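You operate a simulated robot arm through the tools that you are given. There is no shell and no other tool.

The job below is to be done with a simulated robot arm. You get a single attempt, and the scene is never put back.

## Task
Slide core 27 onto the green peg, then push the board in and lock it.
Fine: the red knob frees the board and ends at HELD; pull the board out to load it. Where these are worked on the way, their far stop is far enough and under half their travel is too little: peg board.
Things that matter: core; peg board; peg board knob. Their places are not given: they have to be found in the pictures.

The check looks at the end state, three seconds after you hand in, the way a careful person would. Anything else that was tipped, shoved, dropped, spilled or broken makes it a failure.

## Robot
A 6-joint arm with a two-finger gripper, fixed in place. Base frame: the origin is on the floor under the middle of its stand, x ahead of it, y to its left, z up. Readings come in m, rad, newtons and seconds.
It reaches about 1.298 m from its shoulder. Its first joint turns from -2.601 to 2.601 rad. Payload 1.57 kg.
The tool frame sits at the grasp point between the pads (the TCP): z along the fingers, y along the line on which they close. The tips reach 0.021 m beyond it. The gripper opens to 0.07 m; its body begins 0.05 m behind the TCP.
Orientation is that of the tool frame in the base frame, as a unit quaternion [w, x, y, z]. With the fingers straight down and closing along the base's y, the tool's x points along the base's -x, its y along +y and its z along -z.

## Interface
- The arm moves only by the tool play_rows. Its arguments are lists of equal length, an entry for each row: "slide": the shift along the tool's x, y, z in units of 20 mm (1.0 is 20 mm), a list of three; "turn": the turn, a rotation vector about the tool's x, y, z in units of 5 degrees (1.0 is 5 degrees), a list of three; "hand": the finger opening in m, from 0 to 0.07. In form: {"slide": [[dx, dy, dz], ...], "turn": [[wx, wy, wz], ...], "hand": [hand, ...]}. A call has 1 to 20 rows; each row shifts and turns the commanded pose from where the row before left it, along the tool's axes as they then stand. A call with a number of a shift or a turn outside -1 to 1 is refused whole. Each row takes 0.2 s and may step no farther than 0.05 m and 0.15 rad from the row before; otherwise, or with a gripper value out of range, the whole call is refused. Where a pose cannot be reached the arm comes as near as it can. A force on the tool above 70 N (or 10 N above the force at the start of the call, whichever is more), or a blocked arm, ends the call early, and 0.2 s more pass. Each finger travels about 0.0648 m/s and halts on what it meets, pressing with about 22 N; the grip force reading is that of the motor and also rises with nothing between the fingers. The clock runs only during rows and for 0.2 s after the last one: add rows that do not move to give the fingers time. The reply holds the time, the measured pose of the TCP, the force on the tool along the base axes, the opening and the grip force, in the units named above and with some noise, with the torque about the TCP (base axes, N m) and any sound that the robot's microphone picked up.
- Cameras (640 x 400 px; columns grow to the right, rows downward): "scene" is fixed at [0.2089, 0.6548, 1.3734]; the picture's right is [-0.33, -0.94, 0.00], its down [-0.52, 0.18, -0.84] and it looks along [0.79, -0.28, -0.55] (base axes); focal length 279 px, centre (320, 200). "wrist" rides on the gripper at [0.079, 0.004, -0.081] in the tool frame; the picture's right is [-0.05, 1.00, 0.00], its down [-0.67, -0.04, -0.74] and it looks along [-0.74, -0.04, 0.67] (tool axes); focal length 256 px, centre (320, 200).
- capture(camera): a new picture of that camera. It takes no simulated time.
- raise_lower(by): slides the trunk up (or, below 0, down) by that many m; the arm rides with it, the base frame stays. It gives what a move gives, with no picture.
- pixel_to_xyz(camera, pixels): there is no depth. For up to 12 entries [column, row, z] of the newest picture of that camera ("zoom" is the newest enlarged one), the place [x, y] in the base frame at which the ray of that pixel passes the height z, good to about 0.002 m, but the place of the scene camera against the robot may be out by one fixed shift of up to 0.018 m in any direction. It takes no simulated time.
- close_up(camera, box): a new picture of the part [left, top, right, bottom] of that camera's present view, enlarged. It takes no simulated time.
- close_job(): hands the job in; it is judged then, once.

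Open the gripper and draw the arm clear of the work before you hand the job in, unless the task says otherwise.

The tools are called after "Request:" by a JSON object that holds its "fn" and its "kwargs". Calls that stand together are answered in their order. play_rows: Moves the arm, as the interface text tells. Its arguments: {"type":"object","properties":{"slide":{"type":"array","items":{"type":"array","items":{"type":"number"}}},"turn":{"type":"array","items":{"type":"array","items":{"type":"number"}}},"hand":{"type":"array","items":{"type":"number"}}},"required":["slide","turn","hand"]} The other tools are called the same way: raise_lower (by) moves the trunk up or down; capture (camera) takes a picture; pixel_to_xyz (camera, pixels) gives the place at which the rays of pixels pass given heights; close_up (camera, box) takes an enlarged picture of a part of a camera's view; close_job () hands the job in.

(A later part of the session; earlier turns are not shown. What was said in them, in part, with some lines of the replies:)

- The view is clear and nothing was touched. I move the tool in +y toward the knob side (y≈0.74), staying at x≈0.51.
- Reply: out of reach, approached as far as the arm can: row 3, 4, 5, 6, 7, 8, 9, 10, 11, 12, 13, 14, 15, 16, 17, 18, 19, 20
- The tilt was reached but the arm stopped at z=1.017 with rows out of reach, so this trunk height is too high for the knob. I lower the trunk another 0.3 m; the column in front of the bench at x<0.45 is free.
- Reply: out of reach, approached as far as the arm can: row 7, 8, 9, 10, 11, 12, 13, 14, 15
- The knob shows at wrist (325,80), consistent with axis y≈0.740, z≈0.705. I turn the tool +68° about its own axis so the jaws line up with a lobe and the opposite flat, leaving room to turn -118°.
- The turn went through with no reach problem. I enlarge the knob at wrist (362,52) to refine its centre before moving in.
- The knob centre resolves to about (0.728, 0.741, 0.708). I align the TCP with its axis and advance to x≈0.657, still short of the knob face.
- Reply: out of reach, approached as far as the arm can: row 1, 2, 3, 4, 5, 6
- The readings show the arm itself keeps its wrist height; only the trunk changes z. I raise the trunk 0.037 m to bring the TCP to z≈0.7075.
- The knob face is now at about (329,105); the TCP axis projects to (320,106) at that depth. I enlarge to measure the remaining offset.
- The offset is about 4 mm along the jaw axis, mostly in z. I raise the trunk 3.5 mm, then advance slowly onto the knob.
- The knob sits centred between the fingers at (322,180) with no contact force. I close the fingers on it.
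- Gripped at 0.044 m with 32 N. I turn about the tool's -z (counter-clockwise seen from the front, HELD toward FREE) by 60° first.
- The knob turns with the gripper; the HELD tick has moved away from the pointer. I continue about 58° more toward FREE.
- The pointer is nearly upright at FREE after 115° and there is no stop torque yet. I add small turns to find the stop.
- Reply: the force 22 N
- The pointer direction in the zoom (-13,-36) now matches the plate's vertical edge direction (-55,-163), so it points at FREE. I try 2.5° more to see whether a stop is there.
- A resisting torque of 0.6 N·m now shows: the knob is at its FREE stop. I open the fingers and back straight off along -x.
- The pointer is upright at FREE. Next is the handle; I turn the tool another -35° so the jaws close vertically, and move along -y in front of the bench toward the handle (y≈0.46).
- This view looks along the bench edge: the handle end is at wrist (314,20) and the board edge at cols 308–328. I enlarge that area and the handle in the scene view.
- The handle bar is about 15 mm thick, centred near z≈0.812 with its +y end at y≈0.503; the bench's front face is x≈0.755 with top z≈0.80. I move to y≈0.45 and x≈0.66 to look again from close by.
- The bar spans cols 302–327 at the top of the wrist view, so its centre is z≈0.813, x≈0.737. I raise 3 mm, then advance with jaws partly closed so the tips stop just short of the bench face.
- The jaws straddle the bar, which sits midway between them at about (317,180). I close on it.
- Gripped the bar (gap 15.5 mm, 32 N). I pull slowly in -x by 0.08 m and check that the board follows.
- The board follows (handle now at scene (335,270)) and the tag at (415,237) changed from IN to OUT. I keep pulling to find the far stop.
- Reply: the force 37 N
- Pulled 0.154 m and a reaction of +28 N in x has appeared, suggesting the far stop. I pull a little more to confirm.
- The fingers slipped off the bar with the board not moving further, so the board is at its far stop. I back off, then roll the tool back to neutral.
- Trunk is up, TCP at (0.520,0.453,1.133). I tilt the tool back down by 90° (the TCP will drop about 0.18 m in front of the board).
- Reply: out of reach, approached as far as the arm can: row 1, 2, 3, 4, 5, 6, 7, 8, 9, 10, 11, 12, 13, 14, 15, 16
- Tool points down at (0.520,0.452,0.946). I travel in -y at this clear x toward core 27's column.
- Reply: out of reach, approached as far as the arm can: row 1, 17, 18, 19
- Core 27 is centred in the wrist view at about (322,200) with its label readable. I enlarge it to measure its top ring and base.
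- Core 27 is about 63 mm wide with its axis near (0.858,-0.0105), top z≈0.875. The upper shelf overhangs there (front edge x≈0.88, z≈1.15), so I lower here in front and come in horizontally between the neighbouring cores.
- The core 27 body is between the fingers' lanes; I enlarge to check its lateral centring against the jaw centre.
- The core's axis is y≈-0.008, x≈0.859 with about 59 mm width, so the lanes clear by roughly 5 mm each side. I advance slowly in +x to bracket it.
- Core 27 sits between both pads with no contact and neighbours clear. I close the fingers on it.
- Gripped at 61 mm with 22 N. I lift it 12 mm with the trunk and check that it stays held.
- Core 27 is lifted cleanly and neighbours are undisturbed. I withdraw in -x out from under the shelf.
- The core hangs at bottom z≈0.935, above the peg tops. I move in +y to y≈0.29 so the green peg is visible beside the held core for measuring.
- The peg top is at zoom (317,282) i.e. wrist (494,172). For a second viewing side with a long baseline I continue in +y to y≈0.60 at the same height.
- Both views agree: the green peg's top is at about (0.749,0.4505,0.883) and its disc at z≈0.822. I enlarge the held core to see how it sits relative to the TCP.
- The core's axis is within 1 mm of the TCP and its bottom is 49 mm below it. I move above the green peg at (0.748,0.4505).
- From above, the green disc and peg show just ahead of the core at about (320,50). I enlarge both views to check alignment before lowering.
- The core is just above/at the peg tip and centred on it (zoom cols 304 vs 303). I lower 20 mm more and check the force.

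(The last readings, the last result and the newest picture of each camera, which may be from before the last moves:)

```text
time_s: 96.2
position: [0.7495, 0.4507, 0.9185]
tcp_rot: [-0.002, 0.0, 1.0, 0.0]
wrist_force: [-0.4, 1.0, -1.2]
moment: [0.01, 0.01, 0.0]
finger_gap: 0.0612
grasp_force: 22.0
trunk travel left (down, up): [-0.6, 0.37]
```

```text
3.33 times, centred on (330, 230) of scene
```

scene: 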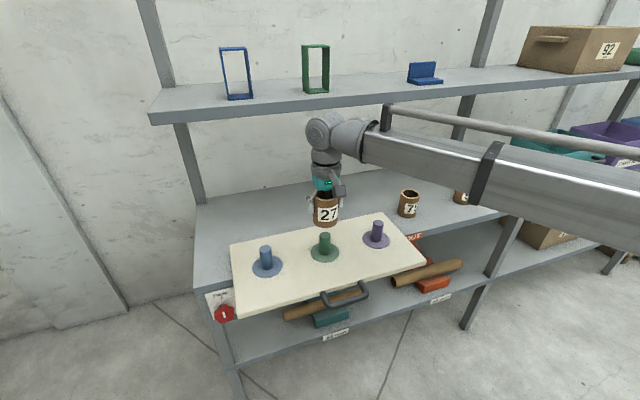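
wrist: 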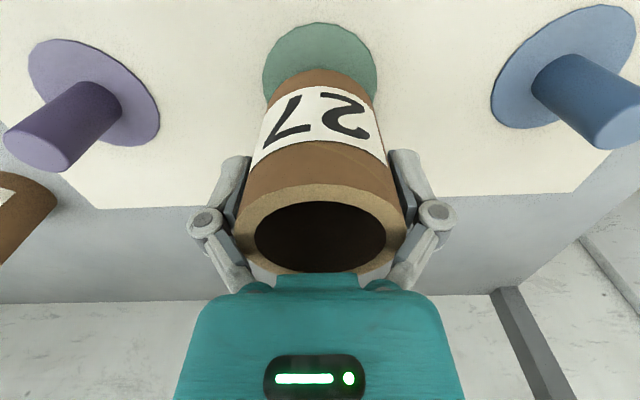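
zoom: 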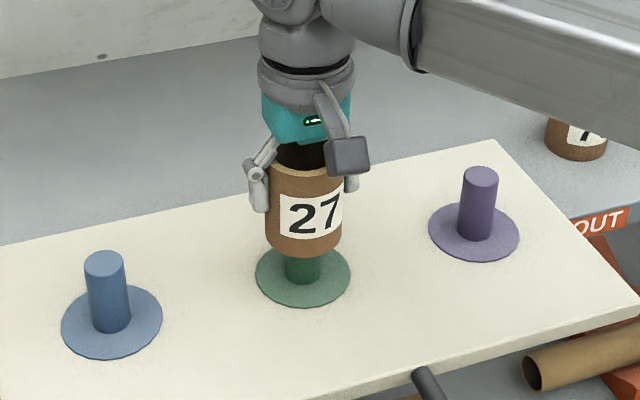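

No contact force and the peg is inside the bore. I lower a further 32 mm.

Request:
{"fn": "raise_lower", "kwargs": {"by": -0.032}}

Request:
{"fn": "close_up", "kwargs": {"camera": "scene", "box": [270, 170, 390, 290]}}

Request:
{"fn": "capture", "kwargs": {"camera": "wrist"}}

```text
time_s: 97.0
position: [0.749, 0.4511, 0.886]
tcp_rot: [-0.002, 0.0, 1.0, 0.0]
wrist_force: [-0.3, 0.0, -0.4]
moment: [0.02, -0.02, 0.0]
finger_gap: 0.0612
grasp_force: 21.9
trunk travel left (down, up): [-0.568, 0.402]
```

```text
3.33 times, centred on (330, 230) of scene
```

zoom: 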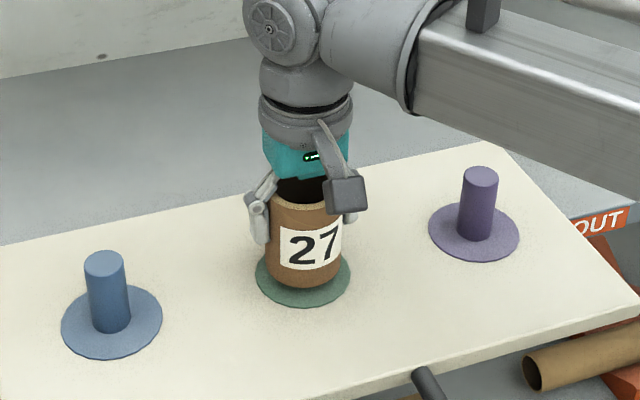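

```text
taken
```

wrist: 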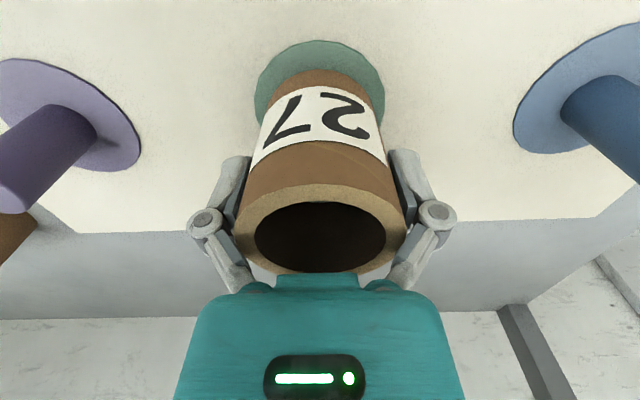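

No force yet; about 12 mm remain to the disc. I lower 8 mm, then will step in small amounts watching the vertical force.

Request:
{"fn": "raise_lower", "kwargs": {"by": -0.008}}

Request:
{"fn": "raise_lower", "kwargs": {"by": -0.003}}

Request:
{"fn": "close_up", "kwargs": {"camera": "scene", "box": [290, 190, 360, 270]}}

```text
time_s: 97.6
position: [0.7496, 0.4499, 0.8793]
tcp_rot: [-0.002, 0.0, 1.0, 0.0]
wrist_force: [0.2, -0.1, -0.5]
moment: [-0.02, -0.01, -0.01]
finger_gap: 0.0611
grasp_force: 21.7
trunk travel left (down, up): [-0.56, 0.41]
```

```text
time_s: 98.1
position: [0.75, 0.4516, 0.877]
tcp_rot: [-0.002, 0.0, 1.0, 0.0]
wrist_force: [-0.4, 0.3, -0.6]
moment: [-0.05, 0.02, 0.0]
finger_gap: 0.0611
grasp_force: 21.7
trunk travel left (down, up): [-0.557, 0.413]
```

```text
5.00 times, centred on (325, 230) of scene
```

zoom: 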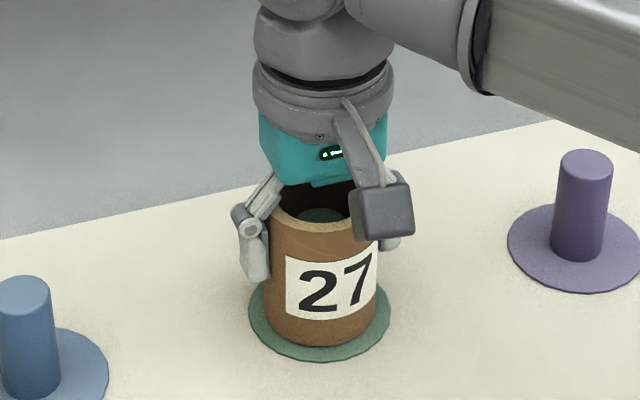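

The peg's green top is visible inside the core and the bottom nearly meets the disc. I step down 2 mm at a time.

Request:
{"fn": "raise_lower", "kwargs": {"by": -0.002}}

Request:
{"fn": "raise_lower", "kwargs": {"by": -0.002}}

```text
time_s: 98.6
position: [0.7499, 0.4503, 0.8743]
tcp_rot: [-0.003, -0.001, 1.0, 0.0]
wrist_force: [0.5, -0.5, -0.6]
moment: [0.04, 0.01, -0.01]
finger_gap: 0.0613
grasp_force: 22.3
trunk travel left (down, up): [-0.555, 0.415]
```

```text
time_s: 99.1
position: [0.7492, 0.4509, 0.8723]
tcp_rot: [-0.003, 0.0, 1.0, 0.0]
wrist_force: [0.3, 0.3, -0.9]
moment: [0.01, -0.01, 0.0]
finger_gap: 0.0613
grasp_force: 21.9
trunk travel left (down, up): [-0.553, 0.417]
```

Still no contact at z=0.872. I continue stepping down and look closely.

Request:
{"fn": "raise_lower", "kwargs": {"by": -0.002}}

Request:
{"fn": "close_up", "kwargs": {"camera": "scene", "box": [290, 190, 360, 270]}}

Request:
{"fn": "close_up", "kwargs": {"camera": "wrist", "box": [230, 40, 410, 150]}}

```text
time_s: 99.7
position: [0.7486, 0.4511, 0.8711]
tcp_rot: [-0.002, 0.0, 1.0, 0.0]
wrist_force: [1.5, 2.0, 15.6]
moment: [0.09, 0.1, 0.01]
finger_gap: 0.0613
grasp_force: 22.3
trunk travel left (down, up): [-0.551, 0.419]
```

```text
5.00 times, centred on (325, 230) of scene
```

zoom: 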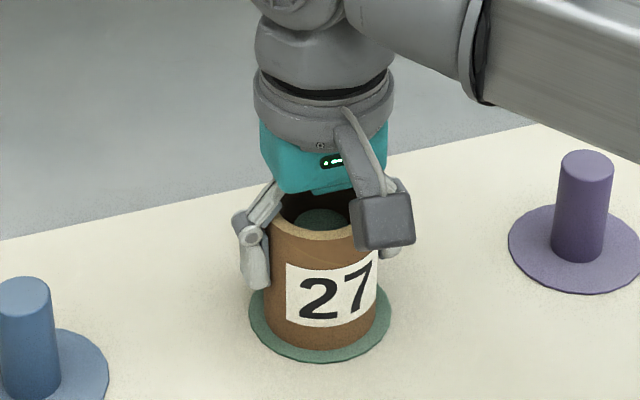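

```text
3.56 times, centred on (320, 95) of wrist
```

zoom: 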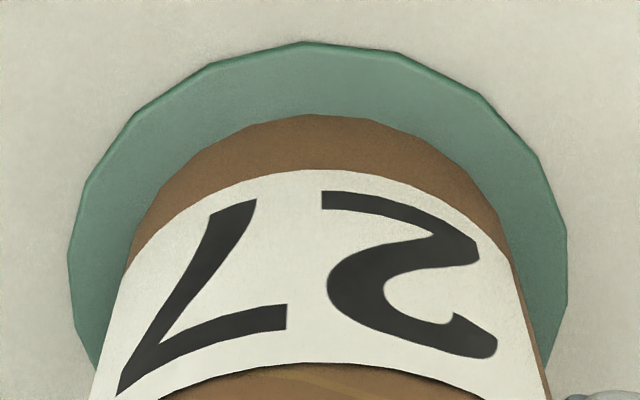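

The vertical force jumped to 15.6 N: the core is seated on the disc. I open the fingers fully.

Request:
{"fn": "play_rows", "kwargs": {"slide": [[0, 0, 0], [0, 0, 0], [0, 0, 0], [0, 0, 0]], "turn": [[0, 0, 0], [0, 0, 0], [0, 0, 0], [0, 0, 0]], "hand": [0.063, 0.067, 0.07, 0.07]}}

Request:
{"fn": "capture", "kwargs": {"camera": "wrist"}}

Request:
{"fn": "close_up", "kwargs": {"camera": "scene", "box": [290, 190, 360, 270]}}

```text
time_s: 100.7
position: [0.7492, 0.4504, 0.8698]
tcp_rot: [-0.002, 0.001, 1.0, 0.0]
wrist_force: [0.1, 0.2, -0.2]
moment: [0.01, -0.02, 0.02]
finger_gap: 0.07
grasp_force: 0.0
trunk travel left (down, up): [-0.551, 0.419]
```

```text
taken
```

wrist: 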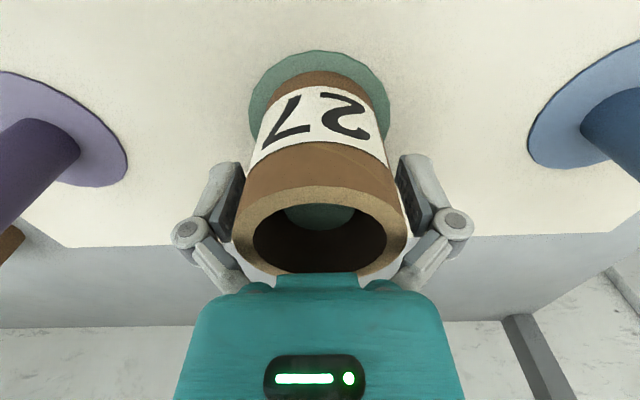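

```text
5.00 times, centred on (325, 230) of scene
```

zoom: 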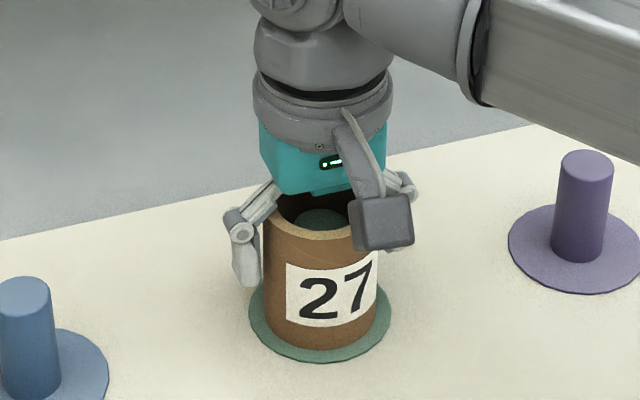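

The core stands on the peg and both fingers are clear. I raise straight up 0.1 m.

Request:
{"fn": "raise_lower", "kwargs": {"by": 0.1}}

Request:
{"fn": "capture", "kwargs": {"camera": "wrist"}}

Request:
{"fn": "capture", "kwargs": {"camera": "scene"}}

```text
time_s: 102.0
position: [0.7502, 0.4509, 0.9704]
tcp_rot: [-0.003, -0.001, 1.0, 0.0]
wrist_force: [0.3, 0.5, 0.1]
moment: [0.05, 0.02, -0.02]
finger_gap: 0.0701
grasp_force: 0.1
trunk travel left (down, up): [-0.651, 0.319]
```

```text
taken
```

wrist: 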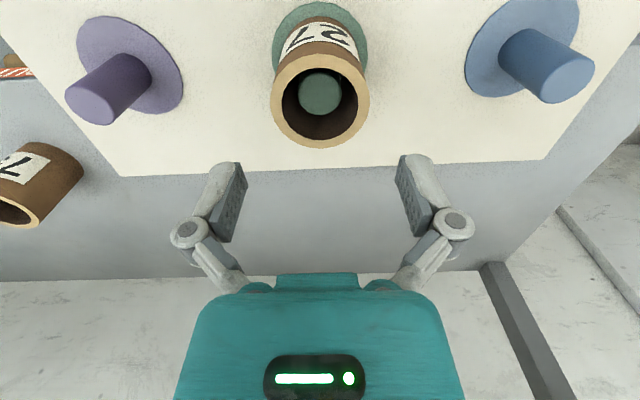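

```text
taken
```

scene: 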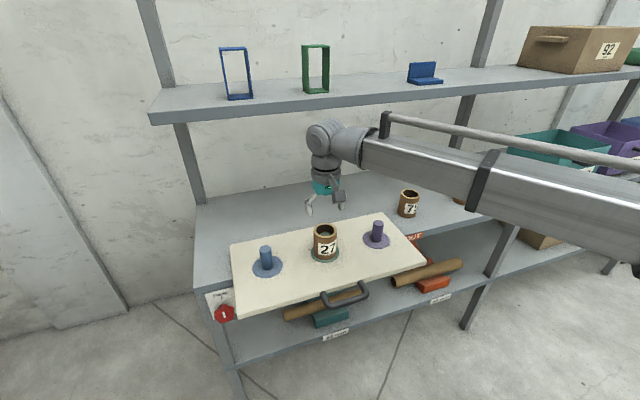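

The core is fully on the green peg with the peg visible inside. I now back off in -x to x≈0.50, clear in front of the handle.

Request:
{"fn": "play_rows", "kwargs": {"slide": [[1, 0, 0], [1, 0, 0], [1, 0, 0], [1, 0, 0], [1, 0, 0], [1, 0, 0], [1, 0, 0], [1, 0, 0], [1, 0, 0], [1, 0, 0], [1, 0, 0], [1, 0, 0], [0, 0, 0]], "turn": [[0, 0, 0], [0, 0, 0], [0, 0, 0], [0, 0, 0], [0, 0, 0], [0, 0, 0], [0, 0, 0], [0, 0, 0], [0, 0, 0], [0, 0, 0], [0, 0, 0], [0, 0, 0], [0, 0, 0]], "hand": [0.07, 0.07, 0.07, 0.07, 0.07, 0.07, 0.07, 0.07, 0.07, 0.07, 0.07, 0.07, 0.07]}}

Request:
{"fn": "capture", "kwargs": {"camera": "wrist"}}

Request:
{"fn": "close_up", "kwargs": {"camera": "scene", "box": [220, 190, 440, 320]}}

```text
time_s: 104.8
position: [0.5085, 0.4492, 0.9698]
tcp_rot: [-0.002, 0.001, 1.0, 0.0]
wrist_force: [-0.7, 0.2, -0.1]
moment: [-0.04, 0.01, 0.03]
finger_gap: 0.0699
grasp_force: 0.1
trunk travel left (down, up): [-0.651, 0.319]
```

```text
taken
```

wrist: 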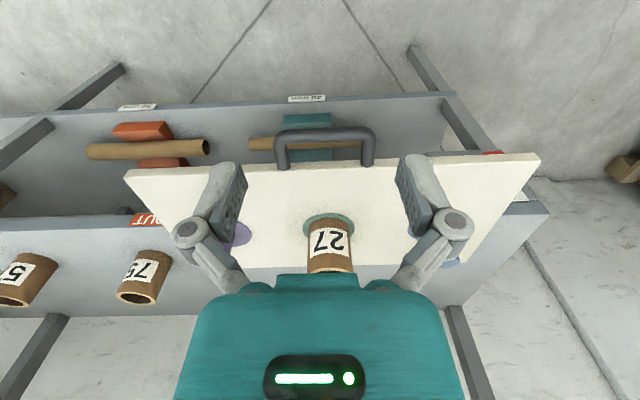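

```text
2.91 times, centred on (330, 255) of scene
```

zoom: 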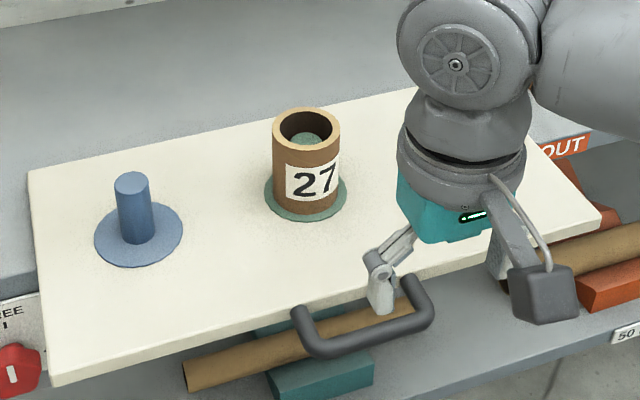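

The handle bar and seated core are clear of the gripper. I tilt the tool to point along +x (18 × 5°); the TCP rises to about z=1.156.

Request:
{"fn": "play_rows", "kwargs": {"slide": [[0, 0, 0], [0, 0, 0], [0, 0, 0], [0, 0, 0], [0, 0, 0], [0, 0, 0], [0, 0, 0], [0, 0, 0], [0, 0, 0], [0, 0, 0], [0, 0, 0], [0, 0, 0], [0, 0, 0], [0, 0, 0], [0, 0, 0], [0, 0, 0], [0, 0, 0], [0, 0, 0]], "turn": [[0, -1, 0], [0, -1, 0], [0, -1, 0], [0, -1, 0], [0, -1, 0], [0, -1, 0], [0, -1, 0], [0, -1, 0], [0, -1, 0], [0, -1, 0], [0, -1, 0], [0, -1, 0], [0, -1, 0], [0, -1, 0], [0, -1, 0], [0, -1, 0], [0, -1, 0], [0, -1, 0]], "hand": [0.07, 0.07, 0.07, 0.07, 0.07, 0.07, 0.07, 0.07, 0.07, 0.07, 0.07, 0.07, 0.07, 0.07, 0.07, 0.07, 0.07, 0.07]}}

Request:
{"fn": "play_rows", "kwargs": {"slide": [[0, 0, 0], [0, 0, 0], [0, 0, 0], [0, 0, 0], [0, 0, 0], [0, 0, 0], [0, 0, 0], [0, 0, 0], [0, 0, 0], [0, 0, 0], [0, 0, 0], [0, 0, 0], [0, 0, 0], [0, 0, 0], [0, 0, 0], [0, 0, 0], [0, 0, 0], [0, 0, 0]], "turn": [[0, 0, -1], [0, 0, -1], [0, 0, -1], [0, 0, -1], [0, 0, -1], [0, 0, -1], [0, 0, -1], [0, 0, -1], [0, 0, -1], [0, 0, -1], [0, 0, -1], [0, 0, -1], [0, 0, -1], [0, 0, -1], [0, 0, -1], [0, 0, -1], [0, 0, -1], [0, 0, -1]], "hand": [0.07, 0.07, 0.07, 0.07, 0.07, 0.07, 0.07, 0.07, 0.07, 0.07, 0.07, 0.07, 0.07, 0.07, 0.06, 0.05, 0.045, 0.045]}}

```text
time_s: 108.6
position: [0.5102, 0.4509, 1.1539]
tcp_rot: [0.705, 0.0, 0.709, 0.0]
wrist_force: [0.6, 0.5, -0.1]
moment: [-0.01, 0.0, 0.01]
finger_gap: 0.07
grasp_force: 0.1
out of reach, approached as far as the arm can: row 3, 4, 5, 6, 7, 8, 9, 10, 11, 12, 13, 14, 15, 16, 17, 18
trunk travel left (down, up): [-0.651, 0.319]
```

```text
time_s: 112.4
position: [0.51, 0.4507, 1.1547]
tcp_rot: [0.498, -0.501, 0.502, -0.499]
wrist_force: [-0.8, -0.3, -0.2]
moment: [0.02, -0.02, -0.01]
finger_gap: 0.0451
grasp_force: 0.1
trunk travel left (down, up): [-0.651, 0.319]
```

Tool now points +x with jaws vertical at (0.510,0.451,1.155). I lower the trunk 0.341 m to the handle height; tips stay 4 cm in front of the bar.

Request:
{"fn": "raise_lower", "kwargs": {"by": -0.341}}

Request:
{"fn": "capture", "kwargs": {"camera": "wrist"}}

Request:
{"fn": "close_up", "kwargs": {"camera": "scene", "box": [220, 190, 440, 320]}}

```text
time_s: 115.7
position: [0.509, 0.4504, 0.8135]
tcp_rot: [0.499, -0.501, 0.501, -0.499]
wrist_force: [0.0, -0.1, -0.4]
moment: [0.0, -0.02, 0.0]
finger_gap: 0.0449
grasp_force: 0.2
trunk travel left (down, up): [-0.31, 0.66]
```

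```text
taken
```

wrist: 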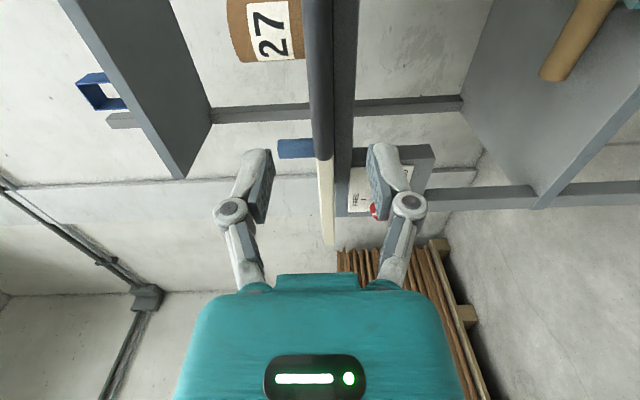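

```text
2.91 times, centred on (330, 255) of scene
```

zoom: 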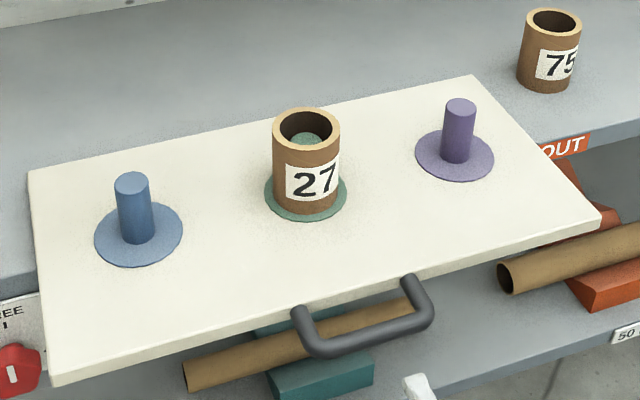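

The bar (cols 305–335) lines up with the jaw centre. I advance 64 mm so the jaws straddle it, then close.

Request:
{"fn": "play_rows", "kwargs": {"slide": [[0, 0, 0.5], [0, 0, 0.5], [0, 0, 0.5], [0, 0, 0.5], [0, 0, 0.5], [0, 0, 0.5], [0, 0, 0.2], [0, 0, 0]], "turn": [[0, 0, 0], [0, 0, 0], [0, 0, 0], [0, 0, 0], [0, 0, 0], [0, 0, 0], [0, 0, 0], [0, 0, 0]], "hand": [0.045, 0.045, 0.045, 0.045, 0.045, 0.045, 0.045, 0.045]}}

Request:
{"fn": "capture", "kwargs": {"camera": "wrist"}}

Request:
{"fn": "close_up", "kwargs": {"camera": "scene", "box": [290, 260, 390, 330]}}

```text
time_s: 117.5
position: [0.5734, 0.4505, 0.8139]
tcp_rot: [0.499, -0.501, 0.502, -0.498]
wrist_force: [0.2, -1.2, 0.3]
moment: [0.01, 0.01, 0.04]
finger_gap: 0.0449
grasp_force: 0.0
trunk travel left (down, up): [-0.31, 0.66]
```

```text
taken
```

wrist: 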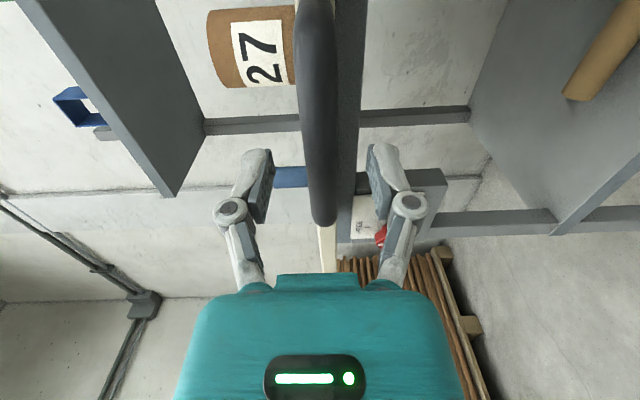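

```text
5.71 times, centred on (340, 295) of scene
```

zoom: 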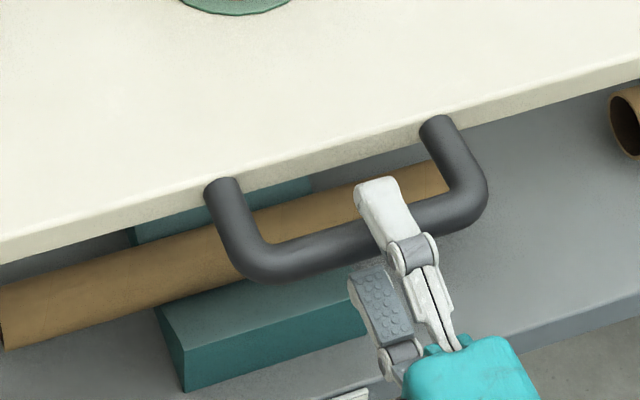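

The bar's end now shows at row 225 versus 232 in the earlier grip, so it sits about 6 mm deeper. I advance 6 mm more and close.

Request:
{"fn": "play_rows", "kwargs": {"slide": [[0, 0, 0.3], [0, 0, 0], [0, 0, 0], [0, 0, 0], [0, 0, 0], [0, 0, 0]], "turn": [[0, 0, 0], [0, 0, 0], [0, 0, 0], [0, 0, 0], [0, 0, 0], [0, 0, 0]], "hand": [0.045, 0.03, 0.015, 0.0, 0.0, 0.0]}}

Request:
{"fn": "capture", "kwargs": {"camera": "wrist"}}

```text
time_s: 118.9
position: [0.5807, 0.4498, 0.8131]
tcp_rot: [0.498, -0.502, 0.502, -0.498]
wrist_force: [-1.4, -4.3, -15.5]
moment: [0.06, 0.14, 0.4]
finger_gap: 0.0154
grasp_force: 32.3
trunk travel left (down, up): [-0.31, 0.66]
```

```text
taken
```

wrist: 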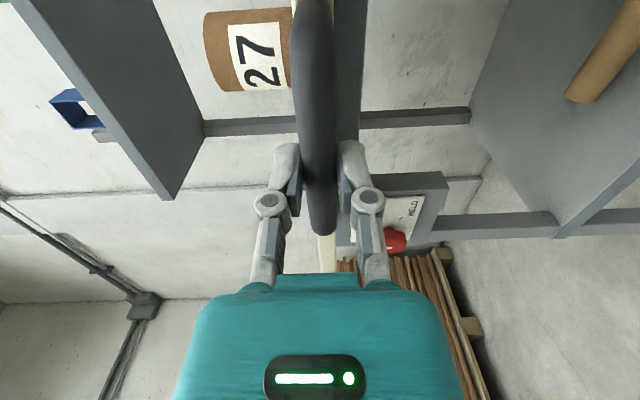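

Gripped (15.4 mm, 32 N). I push the board in slowly along +x, 0.12 m first.

Request:
{"fn": "play_rows", "kwargs": {"slide": [[0, 0, 0.25], [0, 0, 0.4], [0, 0, 0.5], [0, 0, 0.5], [0, 0, 0.5], [0, 0, 0.5], [0, 0, 0.5], [0, 0, 0.5], [0, 0, 0.5], [0, 0, 0.5], [0, 0, 0.5], [0, 0, 0.5], [0, 0, 0.35], [0, 0, 0]], "turn": [[0, 0, 0], [0, 0, 0], [0, 0, 0], [0, 0, 0], [0, 0, 0], [0, 0, 0], [0, 0, 0], [0, 0, 0], [0, 0, 0], [0, 0, 0], [0, 0, 0], [0, 0, 0], [0, 0, 0], [0, 0, 0]], "hand": [0.0, 0.0, 0.0, 0.0, 0.0, 0.0, 0.0, 0.0, 0.0, 0.0, 0.0, 0.0, 0.0, 0.0]}}

Request:
{"fn": "capture", "kwargs": {"camera": "wrist"}}

Request:
{"fn": "capture", "kwargs": {"camera": "scene"}}

```text
time_s: 121.9
position: [0.7003, 0.4507, 0.8133]
tcp_rot: [0.497, -0.502, 0.503, -0.498]
wrist_force: [0.7, -16.7, -16.4]
moment: [-0.02, 0.13, 0.0]
finger_gap: 0.0153
grasp_force: 32.1
trunk travel left (down, up): [-0.31, 0.66]
```

```text
taken
```

wrist: 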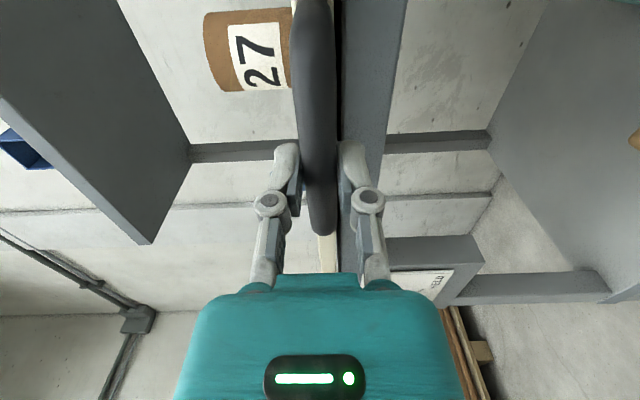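

```text
taken
```

scene: 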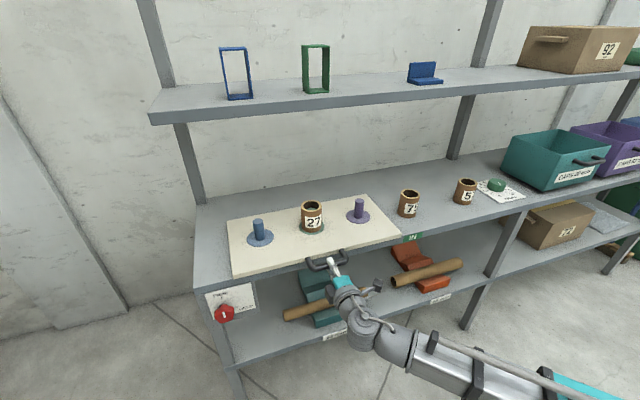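

The tag at (413,238) is green again and the core rides along. About 28 mm remain; I push in smaller steps and watch for the stop.

Request:
{"fn": "play_rows", "kwargs": {"slide": [[0, 0, 0.4], [0, 0, 0.4], [0, 0, 0.3], [0, 0, 0.2], [0, 0, 0.1], [0, 0, 0]], "turn": [[0, 0, 0], [0, 0, 0], [0, 0, 0], [0, 0, 0], [0, 0, 0], [0, 0, 0]], "hand": [0.0, 0.0, 0.0, 0.0, 0.0, 0.0]}}

Request:
{"fn": "capture", "kwargs": {"camera": "wrist"}}

Request:
{"fn": "close_up", "kwargs": {"camera": "scene", "box": [210, 170, 420, 300]}}

```text
time_s: 123.3
position: [0.7272, 0.4514, 0.8133]
tcp_rot: [-0.498, 0.502, -0.502, 0.497]
wrist_force: [-0.7, -7.9, -14.6]
moment: [0.02, 0.11, 0.2]
finger_gap: 0.0155
grasp_force: 32.4
trunk travel left (down, up): [-0.31, 0.66]
```

```text
taken
```

wrist: 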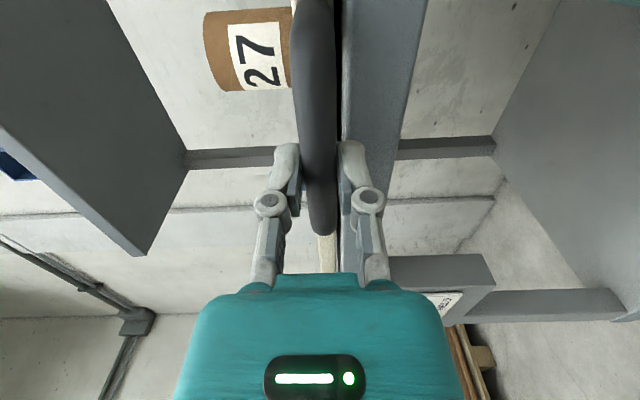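

```text
3.05 times, centred on (315, 235) of scene
```

zoom: 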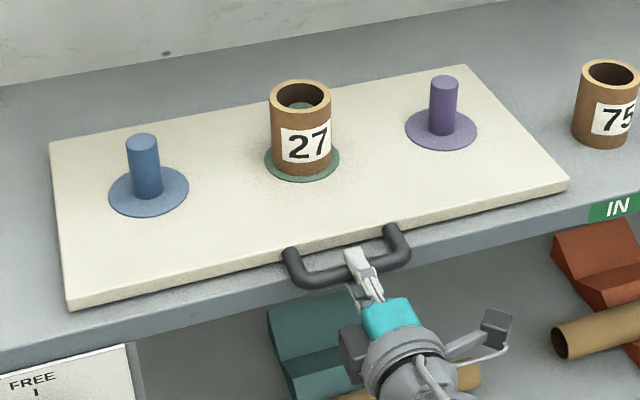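

The zoom matches the original picture to within a pixel (corner (567,183), peg top (141,141)). I push a few more millimetres to find the stop.

Request:
{"fn": "play_rows", "kwargs": {"slide": [[0, 0, 0.1], [0, 0, 0.1], [0, 0, 0]], "turn": [[0, 0, 0], [0, 0, 0], [0, 0, 0]], "hand": [0.0, 0.0, 0.0]}}

Request:
{"fn": "close_up", "kwargs": {"camera": "scene", "box": [210, 170, 420, 300]}}

```text
time_s: 124.1
position: [0.7307, 0.452, 0.8133]
tcp_rot: [0.498, -0.502, 0.502, -0.498]
wrist_force: [-23.0, -7.8, -24.1]
moment: [-0.04, 0.25, -0.04]
finger_gap: 0.0155
grasp_force: 31.9
trunk travel left (down, up): [-0.31, 0.66]
```

```text
3.05 times, centred on (315, 235) of scene
```

zoom: 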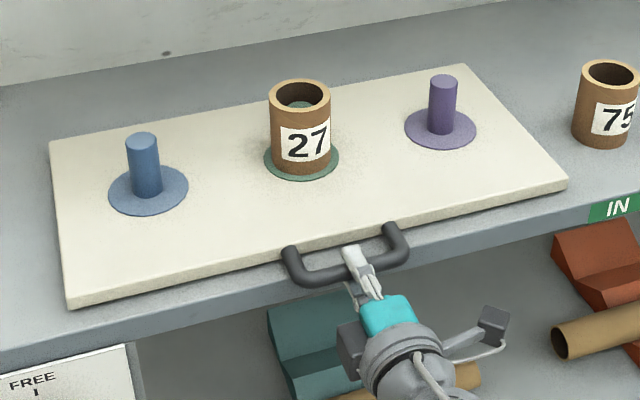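

A 23 N reaction in -x shows the board is home against its stop, matching the original picture. I open the jaws and back off 0.13 m.

Request:
{"fn": "play_rows", "kwargs": {"slide": [[0, 0, 0], [0, 0, 0], [0, 0, 0], [0, 0, 0], [0, 0, -0.5], [0, 0, -1], [0, 0, -1], [0, 0, -1], [0, 0, -1], [0, 0, -1], [0, 0, -1], [0, 0, 0]], "turn": [[0, 0, 0], [0, 0, 0], [0, 0, 0], [0, 0, 0], [0, 0, 0], [0, 0, 0], [0, 0, 0], [0, 0, 0], [0, 0, 0], [0, 0, 0], [0, 0, 0], [0, 0, 0]], "hand": [0.02, 0.03, 0.045, 0.045, 0.045, 0.045, 0.045, 0.045, 0.045, 0.045, 0.045, 0.045]}}

Request:
{"fn": "capture", "kwargs": {"camera": "scene"}}

Request:
{"fn": "close_up", "kwargs": {"camera": "scene", "box": [210, 170, 420, 300]}}

```text
time_s: 126.7
position: [0.6004, 0.4485, 0.8143]
tcp_rot: [0.498, -0.501, 0.502, -0.499]
wrist_force: [-0.2, 0.5, 0.4]
moment: [0.01, 0.01, -0.03]
finger_gap: 0.0448
grasp_force: 0.1
trunk travel left (down, up): [-0.31, 0.66]
```

```text
taken
```

scene: 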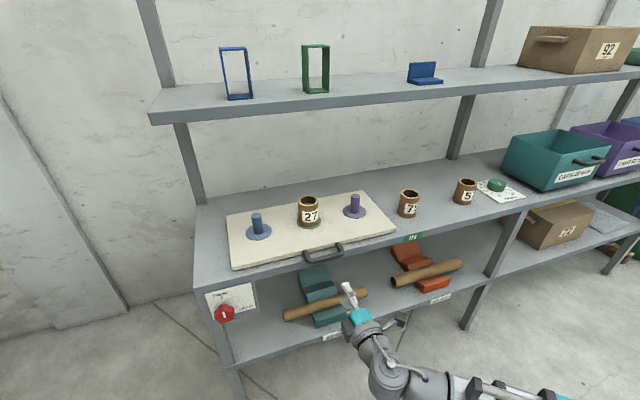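

```text
3.05 times, centred on (315, 235) of scene
```

zoom: 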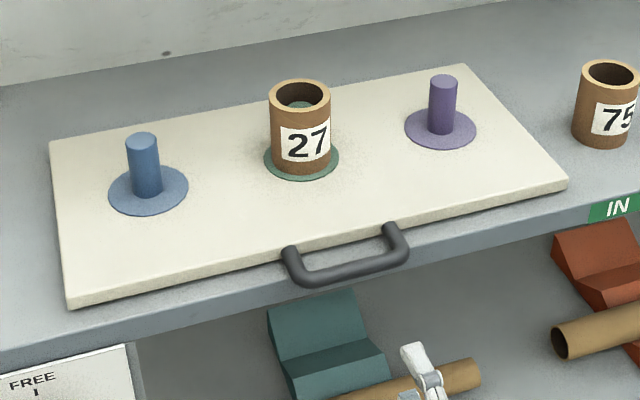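

The board is home, tag IN, core upright. Now for the knob: I lower to its height and travel back to y≈0.74 at x≈0.60.

Request:
{"fn": "raise_lower", "kwargs": {"by": -0.104}}

Request:
{"fn": "play_rows", "kwargs": {"slide": [[-0.972, 0, 0], [-0.972, 0, 0], [-0.972, 0, 0], [-0.972, 0, 0], [-0.972, 0, 0], [-0.972, 0, 0], [-0.972, 0, 0], [-0.972, 0, 0], [-0.972, 0, 0], [-0.972, 0, 0], [-0.972, 0, 0], [-0.972, 0, 0], [-0.972, 0, 0], [-0.972, 0, 0], [-0.972, 0, 0], [0, 0, 0]], "turn": [[0, 0, 0], [0, 0, 0], [0, 0, 0], [0, 0, 0], [0, 0, 0], [0, 0, 0], [0, 0, 0], [0, 0, 0], [0, 0, 0], [0, 0, 0], [0, 0, 0], [0, 0, 0], [0, 0, 0], [0, 0, 0], [0, 0, 0], [0, 0, 0]], "hand": [0.05, 0.06, 0.07, 0.07, 0.07, 0.07, 0.07, 0.07, 0.07, 0.07, 0.07, 0.07, 0.07, 0.07, 0.07, 0.07]}}

Request:
{"fn": "play_rows", "kwargs": {"slide": [[0, 0, 0], [0, 0, 0], [0, 0, 0], [0, 0, 0], [0, 0, 0], [0, 0, 0], [0, 0, 0], [0, 0, 0], [0, 0, 0]], "turn": [[0, 0, 0.95], [0, 0, 0.95], [0, 0, 0.95], [0, 0, 0.95], [0, 0, 0.95], [0, 0, 0.95], [0, 0, 0.95], [0, 0, 0.95], [0, 0, 0]], "hand": [0.07, 0.07, 0.07, 0.07, 0.07, 0.07, 0.07, 0.07, 0.07]}}

Request:
{"fn": "capture", "kwargs": {"camera": "wrist"}}

Request:
{"fn": "capture", "kwargs": {"camera": "scene"}}

```text
time_s: 128.1
position: [0.6006, 0.4491, 0.7112]
tcp_rot: [0.499, -0.501, 0.501, -0.499]
wrist_force: [0.7, 0.3, -0.5]
moment: [-0.04, 0.01, -0.03]
finger_gap: 0.0449
grasp_force: 0.1
trunk travel left (down, up): [-0.206, 0.764]
```

```text
time_s: 131.5
position: [0.601, 0.7422, 0.7107]
tcp_rot: [0.5, -0.501, 0.502, -0.498]
wrist_force: [-0.3, 0.2, 0.6]
moment: [0.0, -0.01, -0.01]
finger_gap: 0.07
grasp_force: 0.2
trunk travel left (down, up): [-0.206, 0.764]
```

```text
time_s: 133.5
position: [0.6016, 0.7399, 0.7106]
tcp_rot: [0.634, -0.31, 0.637, -0.309]
wrist_force: [0.2, 0.5, -0.7]
moment: [0.01, 0.01, -0.02]
finger_gap: 0.0698
grasp_force: 0.0
trunk travel left (down, up): [-0.206, 0.764]
```

```text
taken
```

wrist: 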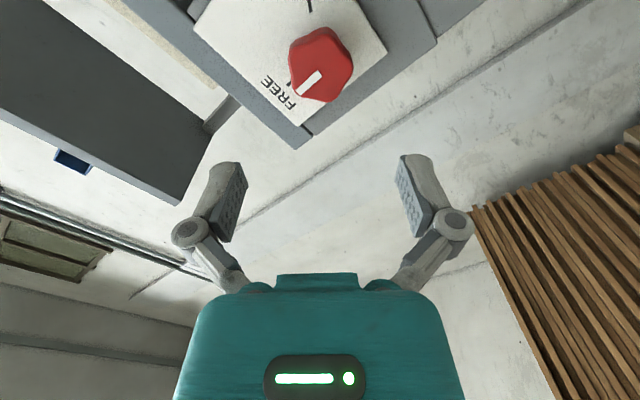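

```text
taken
```

scene: 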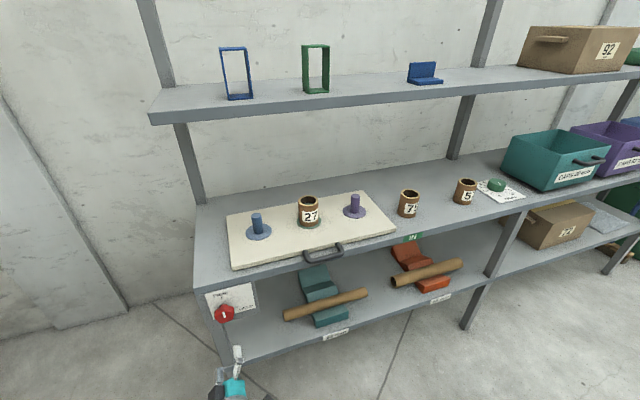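

The knob face is at about (321,66), on the tool axis, with the jaws at -52° ready for the grip. I advance 0.124 m onto it.

Request:
{"fn": "play_rows", "kwargs": {"slide": [[0, 0, 0.6], [0, 0, 0.6], [0, 0, 0.6], [0, 0, 0.6], [0, 0, 0.6], [0, 0, 0.6], [0, 0, 0.5], [0, 0, 0.5], [0, 0, 0.5], [0, 0, 0.5], [0, 0, 0.4], [0, 0, 0.2], [0, 0, 0]], "turn": [[0, 0, 0], [0, 0, 0], [0, 0, 0], [0, 0, 0], [0, 0, 0], [0, 0, 0], [0, 0, 0], [0, 0, 0], [0, 0, 0], [0, 0, 0], [0, 0, 0], [0, 0, 0], [0, 0, 0]], "hand": [0.07, 0.07, 0.07, 0.07, 0.07, 0.07, 0.07, 0.07, 0.07, 0.07, 0.07, 0.07, 0.07]}}

Request:
{"fn": "capture", "kwargs": {"camera": "wrist"}}

```text
time_s: 136.3
position: [0.7253, 0.7414, 0.7104]
tcp_rot: [0.634, -0.311, 0.637, -0.309]
wrist_force: [-0.3, 0.5, 0.1]
moment: [0.01, -0.01, 0.0]
finger_gap: 0.07
grasp_force: 0.1
trunk travel left (down, up): [-0.206, 0.764]
```

```text
taken
```

wrist: 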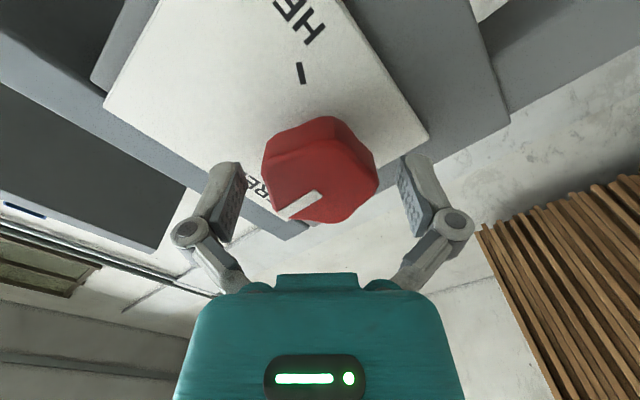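

The knob is centred between the jaws at (320,175) as in the first grip. I close on it.

Request:
{"fn": "play_rows", "kwargs": {"slide": [[0, 0, 0], [0, 0, 0], [0, 0, 0], [0, 0, 0]], "turn": [[0, 0, 0], [0, 0, 0], [0, 0, 0], [0, 0, 0]], "hand": [0.06, 0.05, 0.035, 0.03]}}

Request:
{"fn": "capture", "kwargs": {"camera": "wrist"}}

```text
time_s: 137.3
position: [0.7246, 0.7407, 0.7113]
tcp_rot: [0.634, -0.31, 0.638, -0.309]
wrist_force: [-1.9, -2.0, 1.1]
moment: [-0.01, -0.04, -0.18]
finger_gap: 0.0446
grasp_force: 31.9
trunk travel left (down, up): [-0.206, 0.764]
```

```text
taken
```

wrist: 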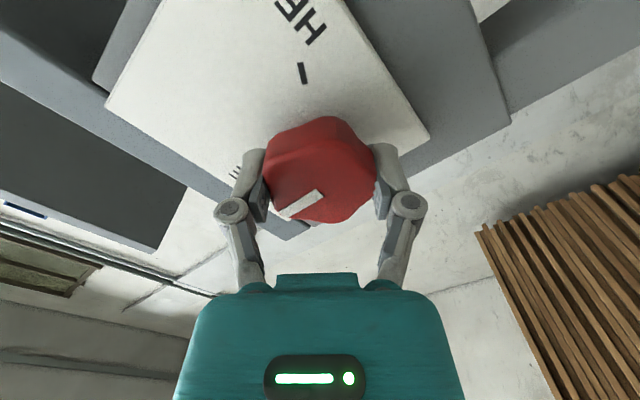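

Gripped at 44.6 mm, same pose as before. I turn +90° toward HELD (clockwise from the front).

Request:
{"fn": "play_rows", "kwargs": {"slide": [[0, 0, 0], [0, 0, 0], [0, 0, 0], [0, 0, 0], [0, 0, 0], [0, 0, 0], [0, 0, 0], [0, 0, 0], [0, 0, 0], [0, 0, 0], [0, 0, 0], [0, 0, 0], [0, 0, 0], [0, 0, 0], [0, 0, 0], [0, 0, 0], [0, 0, 0], [0, 0, 0]], "turn": [[0, 0, 1], [0, 0, 1], [0, 0, 1], [0, 0, 1], [0, 0, 1], [0, 0, 1], [0, 0, 1], [0, 0, 1], [0, 0, 1], [0, 0, 1], [0, 0, 1], [0, 0, 1], [0, 0, 1], [0, 0, 1], [0, 0, 1], [0, 0, 1], [0, 0, 1], [0, 0, 1]], "hand": [0.03, 0.03, 0.03, 0.03, 0.03, 0.03, 0.03, 0.03, 0.03, 0.03, 0.03, 0.03, 0.03, 0.03, 0.03, 0.03, 0.03, 0.03]}}

Request:
{"fn": "capture", "kwargs": {"camera": "wrist"}}

Request:
{"fn": "close_up", "kwargs": {"camera": "scene", "box": [190, 270, 290, 332]}}

```text
time_s: 141.1
position: [0.7252, 0.7397, 0.7107]
tcp_rot: [0.666, 0.233, 0.671, 0.23]
wrist_force: [-0.1, -11.5, 2.5]
moment: [-0.03, 0.64, 0.11]
finger_gap: 0.0444
grasp_force: 32.6
trunk travel left (down, up): [-0.206, 0.764]
```

```text
taken
```

wrist: 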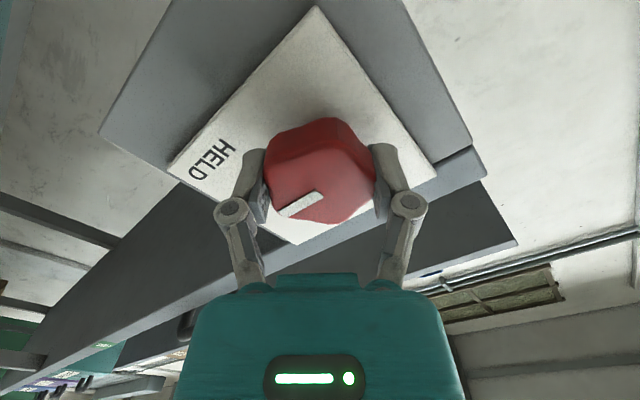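

```text
6.40 times, centred on (240, 301) of scene
```

zoom: 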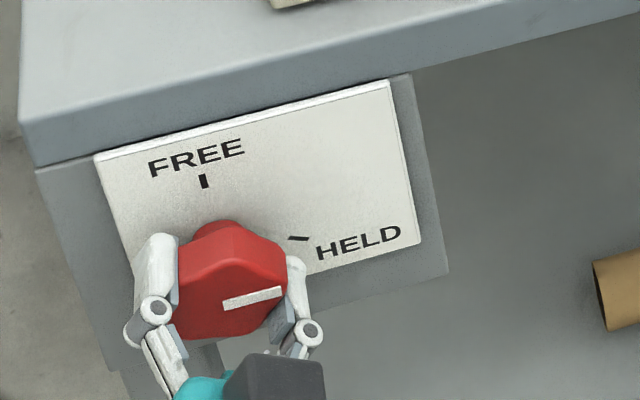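

The pointer passed 3 o'clock; about 30° remain. I continue 25°, then finer.

Request:
{"fn": "play_rows", "kwargs": {"slide": [[0, 0, 0], [0, 0, 0], [0, 0, 0], [0, 0, 0], [0, 0, 0], [0, 0, 0], [0, 0, 0]], "turn": [[0, 0, 1], [0, 0, 1], [0, 0, 1], [0, 0, 1], [0, 0, 1], [0, 0, 0.5], [0, 0, 0]], "hand": [0.03, 0.03, 0.03, 0.03, 0.03, 0.03, 0.03]}}

Request:
{"fn": "close_up", "kwargs": {"camera": "wrist", "box": [200, 40, 440, 240]}}

Request:
{"fn": "close_up", "kwargs": {"camera": "scene", "box": [190, 270, 290, 332]}}

```text
time_s: 142.7
position: [0.7245, 0.7401, 0.7102]
tcp_rot: [0.593, 0.384, 0.596, 0.382]
wrist_force: [-0.8, -19.1, -6.9]
moment: [-0.01, 0.32, 0.14]
finger_gap: 0.0442
grasp_force: 32.4
trunk travel left (down, up): [-0.206, 0.764]
```

```text
2.00 times, centred on (320, 140) of wrist
```

zoom: 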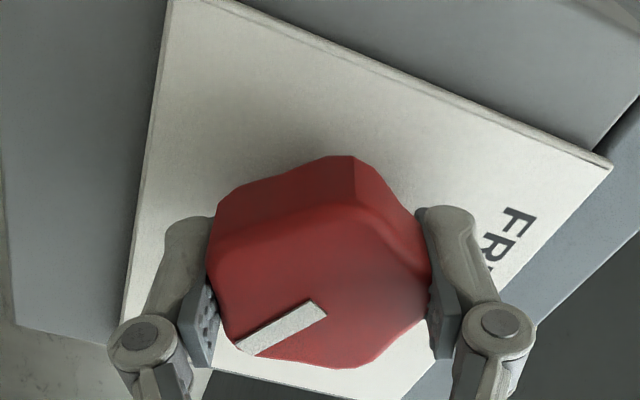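

```text
6.40 times, centred on (240, 301) of scene
```

zoom: 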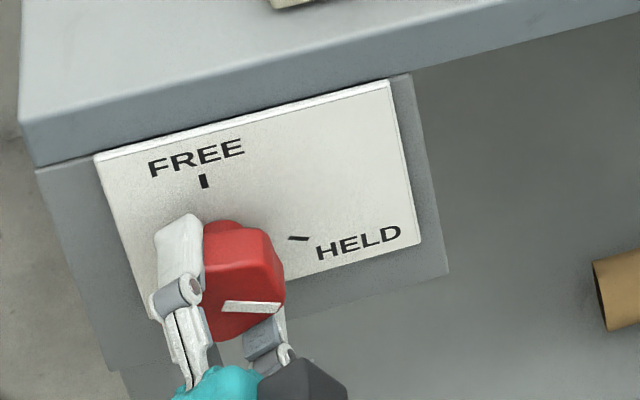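

The pointer now looks the same as in the initial HELD picture. I turn a few more degrees to seat it on its stop, watching the x torque.

Request:
{"fn": "play_rows", "kwargs": {"slide": [[0, 0, 0], [0, 0, 0]], "turn": [[0, 0, 0.5], [0, 0, 0]], "hand": [0.03, 0.03]}}

Request:
{"fn": "play_rows", "kwargs": {"slide": [[0, 0, 0], [0, 0, 0]], "turn": [[0, 0, 0.4], [0, 0, 0]], "hand": [0.03, 0.03]}}

Request:
{"fn": "close_up", "kwargs": {"camera": "scene", "box": [190, 270, 290, 332]}}

```text
time_s: 143.3
position: [0.7251, 0.7405, 0.7107]
tcp_rot: [0.585, 0.396, 0.588, 0.394]
wrist_force: [-2.7, -16.5, -9.1]
moment: [-0.89, -0.08, -0.46]
finger_gap: 0.0444
grasp_force: 32.2
trunk travel left (down, up): [-0.206, 0.764]
```

```text
time_s: 143.9
position: [0.7269, 0.7413, 0.7099]
tcp_rot: [0.577, 0.407, 0.582, 0.404]
wrist_force: [-6.5, -12.5, -10.0]
moment: [-0.87, 0.09, -0.26]
finger_gap: 0.045
grasp_force: 32.2
trunk travel left (down, up): [-0.206, 0.764]
```

```text
6.40 times, centred on (240, 301) of scene
```

zoom: 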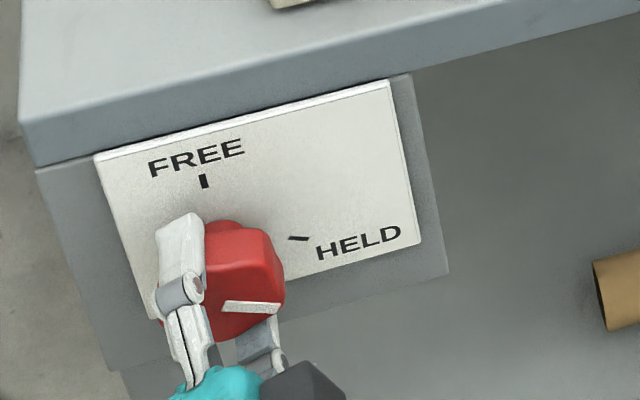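

The torque of -0.9 N·m shows the HELD stop is reached. I open the fingers and withdraw straight back along -x.

Request:
{"fn": "play_rows", "kwargs": {"slide": [[0, 0, 0], [0, 0, 0], [0, 0, 0], [0, 0, -0.5], [0, 0, -1], [0, 0, -1], [0, 0, -1], [0, 0, -1], [0, 0, -1], [0, 0, -1], [0, 0, -1], [0, 0, -1], [0, 0, 0]], "turn": [[0, 0, 0], [0, 0, 0], [0, 0, 0], [0, 0, 0], [0, 0, 0], [0, 0, 0], [0, 0, 0], [0, 0, 0], [0, 0, 0], [0, 0, 0], [0, 0, 0], [0, 0, 0], [0, 0, 0]], "hand": [0.055, 0.07, 0.07, 0.07, 0.07, 0.07, 0.07, 0.07, 0.07, 0.07, 0.07, 0.07, 0.07]}}

Request:
{"fn": "capture", "kwargs": {"camera": "scene"}}

Request:
{"fn": "close_up", "kwargs": {"camera": "scene", "box": [190, 270, 290, 332]}}

Request:
{"fn": "capture", "kwargs": {"camera": "wrist"}}

```text
time_s: 146.7
position: [0.5537, 0.7399, 0.7106]
tcp_rot: [0.578, 0.406, 0.581, 0.405]
wrist_force: [-0.8, 0.2, 0.2]
moment: [0.03, -0.01, 0.02]
finger_gap: 0.0702
grasp_force: 0.1
trunk travel left (down, up): [-0.206, 0.764]
```

```text
taken
```

scene: 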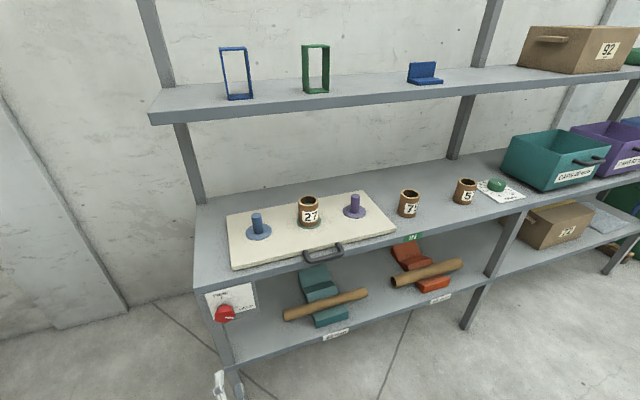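

```text
6.40 times, centred on (240, 301) of scene
```

zoom: 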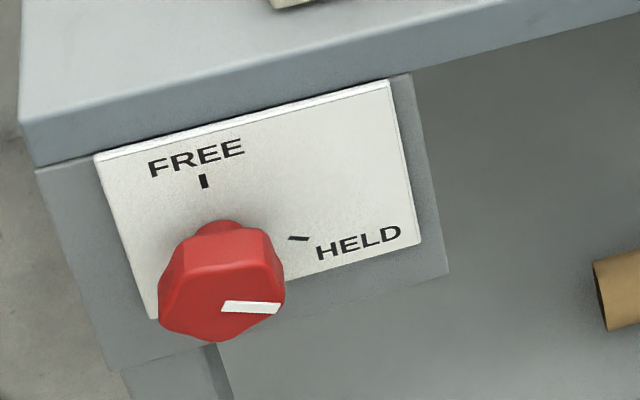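

```text
taken
```

wrist: 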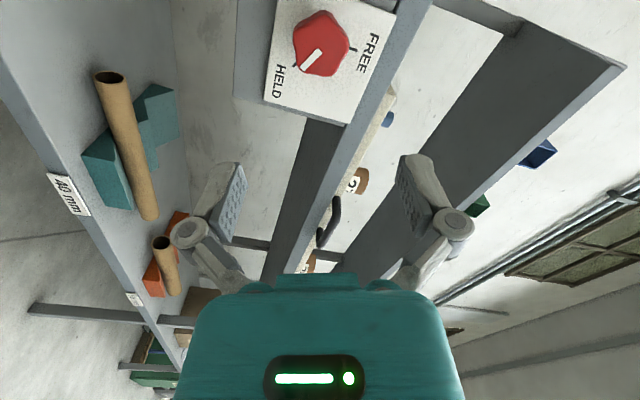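

The knob pointer is back on HELD exactly as in the first picture. I draw the arm further clear and take a last look at the board and the rest of the bench.

Request:
{"fn": "play_rows", "kwargs": {"slide": [[0, 0, -1], [0, 0, -1], [0, 0, -1], [0, 0, -1], [0, 0, -1], [0, 0, 0]], "turn": [[0, 0, 0], [0, 0, 0], [0, 0, 0], [0, 0, 0], [0, 0, 0], [0, 0, 0]], "hand": [0.07, 0.07, 0.07, 0.07, 0.07, 0.07]}}

Request:
{"fn": "close_up", "kwargs": {"camera": "scene", "box": [210, 170, 420, 300]}}

Request:
{"fn": "close_up", "kwargs": {"camera": "scene", "box": [390, 165, 530, 252]}}

```text
time_s: 148.1
position: [0.455, 0.7408, 0.7095]
tcp_rot: [0.578, 0.406, 0.581, 0.405]
wrist_force: [-0.7, -0.7, 0.3]
moment: [-0.01, 0.01, 0.01]
finger_gap: 0.0701
grasp_force: 0.0
trunk travel left (down, up): [-0.206, 0.764]
```

```text
3.05 times, centred on (315, 235) of scene
```

zoom: 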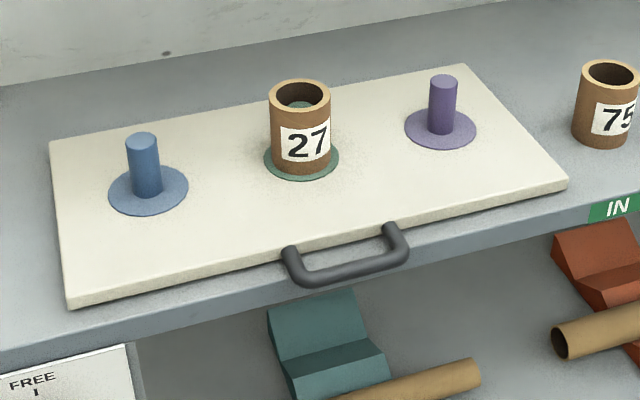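

```text
4.57 times, centred on (460, 208) of scene
```

zoom: 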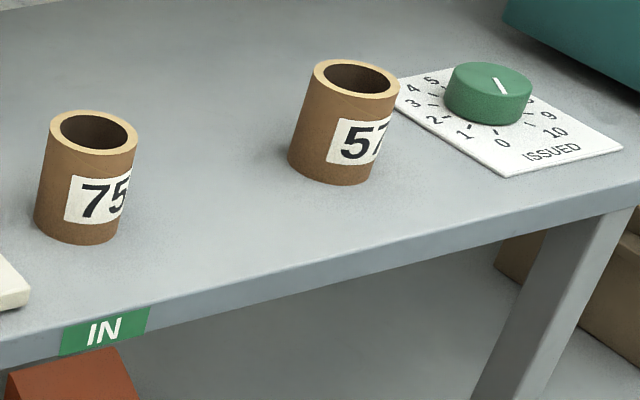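

Core 27 stands on the green peg, the board is home with the tag reading IN, the knob is on HELD, and cores 75 and 57 and the dial are as they were. The gripper is open and clear, so I hand the job in.

Request:
{"fn": "close_job", "kwargs": {}}

```text
The job is handed in.
```

The job is handed in. Core 27 is on the green peg, the board is pushed in, and the knob is at HELD. I don't have the result of the check.

- **Knob freed:** I turned it from HELD to FREE until it met its stop.
- **Board pulled out:** it came out about 0.15 m to its far stop, where the fingers slipped off the handle. The tag changed from IN to OUT.
- **Core loaded:** I lowered core 27 over the green peg until it touched the disc (about 16 N). The peg's top was visible inside the core after release.
- **Board pushed in:** it met its stop (about 23 N). The tag reads IN, and its position matches the first picture.
- **Locked:** I turned the knob back until it met the HELD stop, and the pointer is where it started.

The last pictures show cores 75 and 57 and the green dial where they started. The gripper is open and the arm is clear of the bench.
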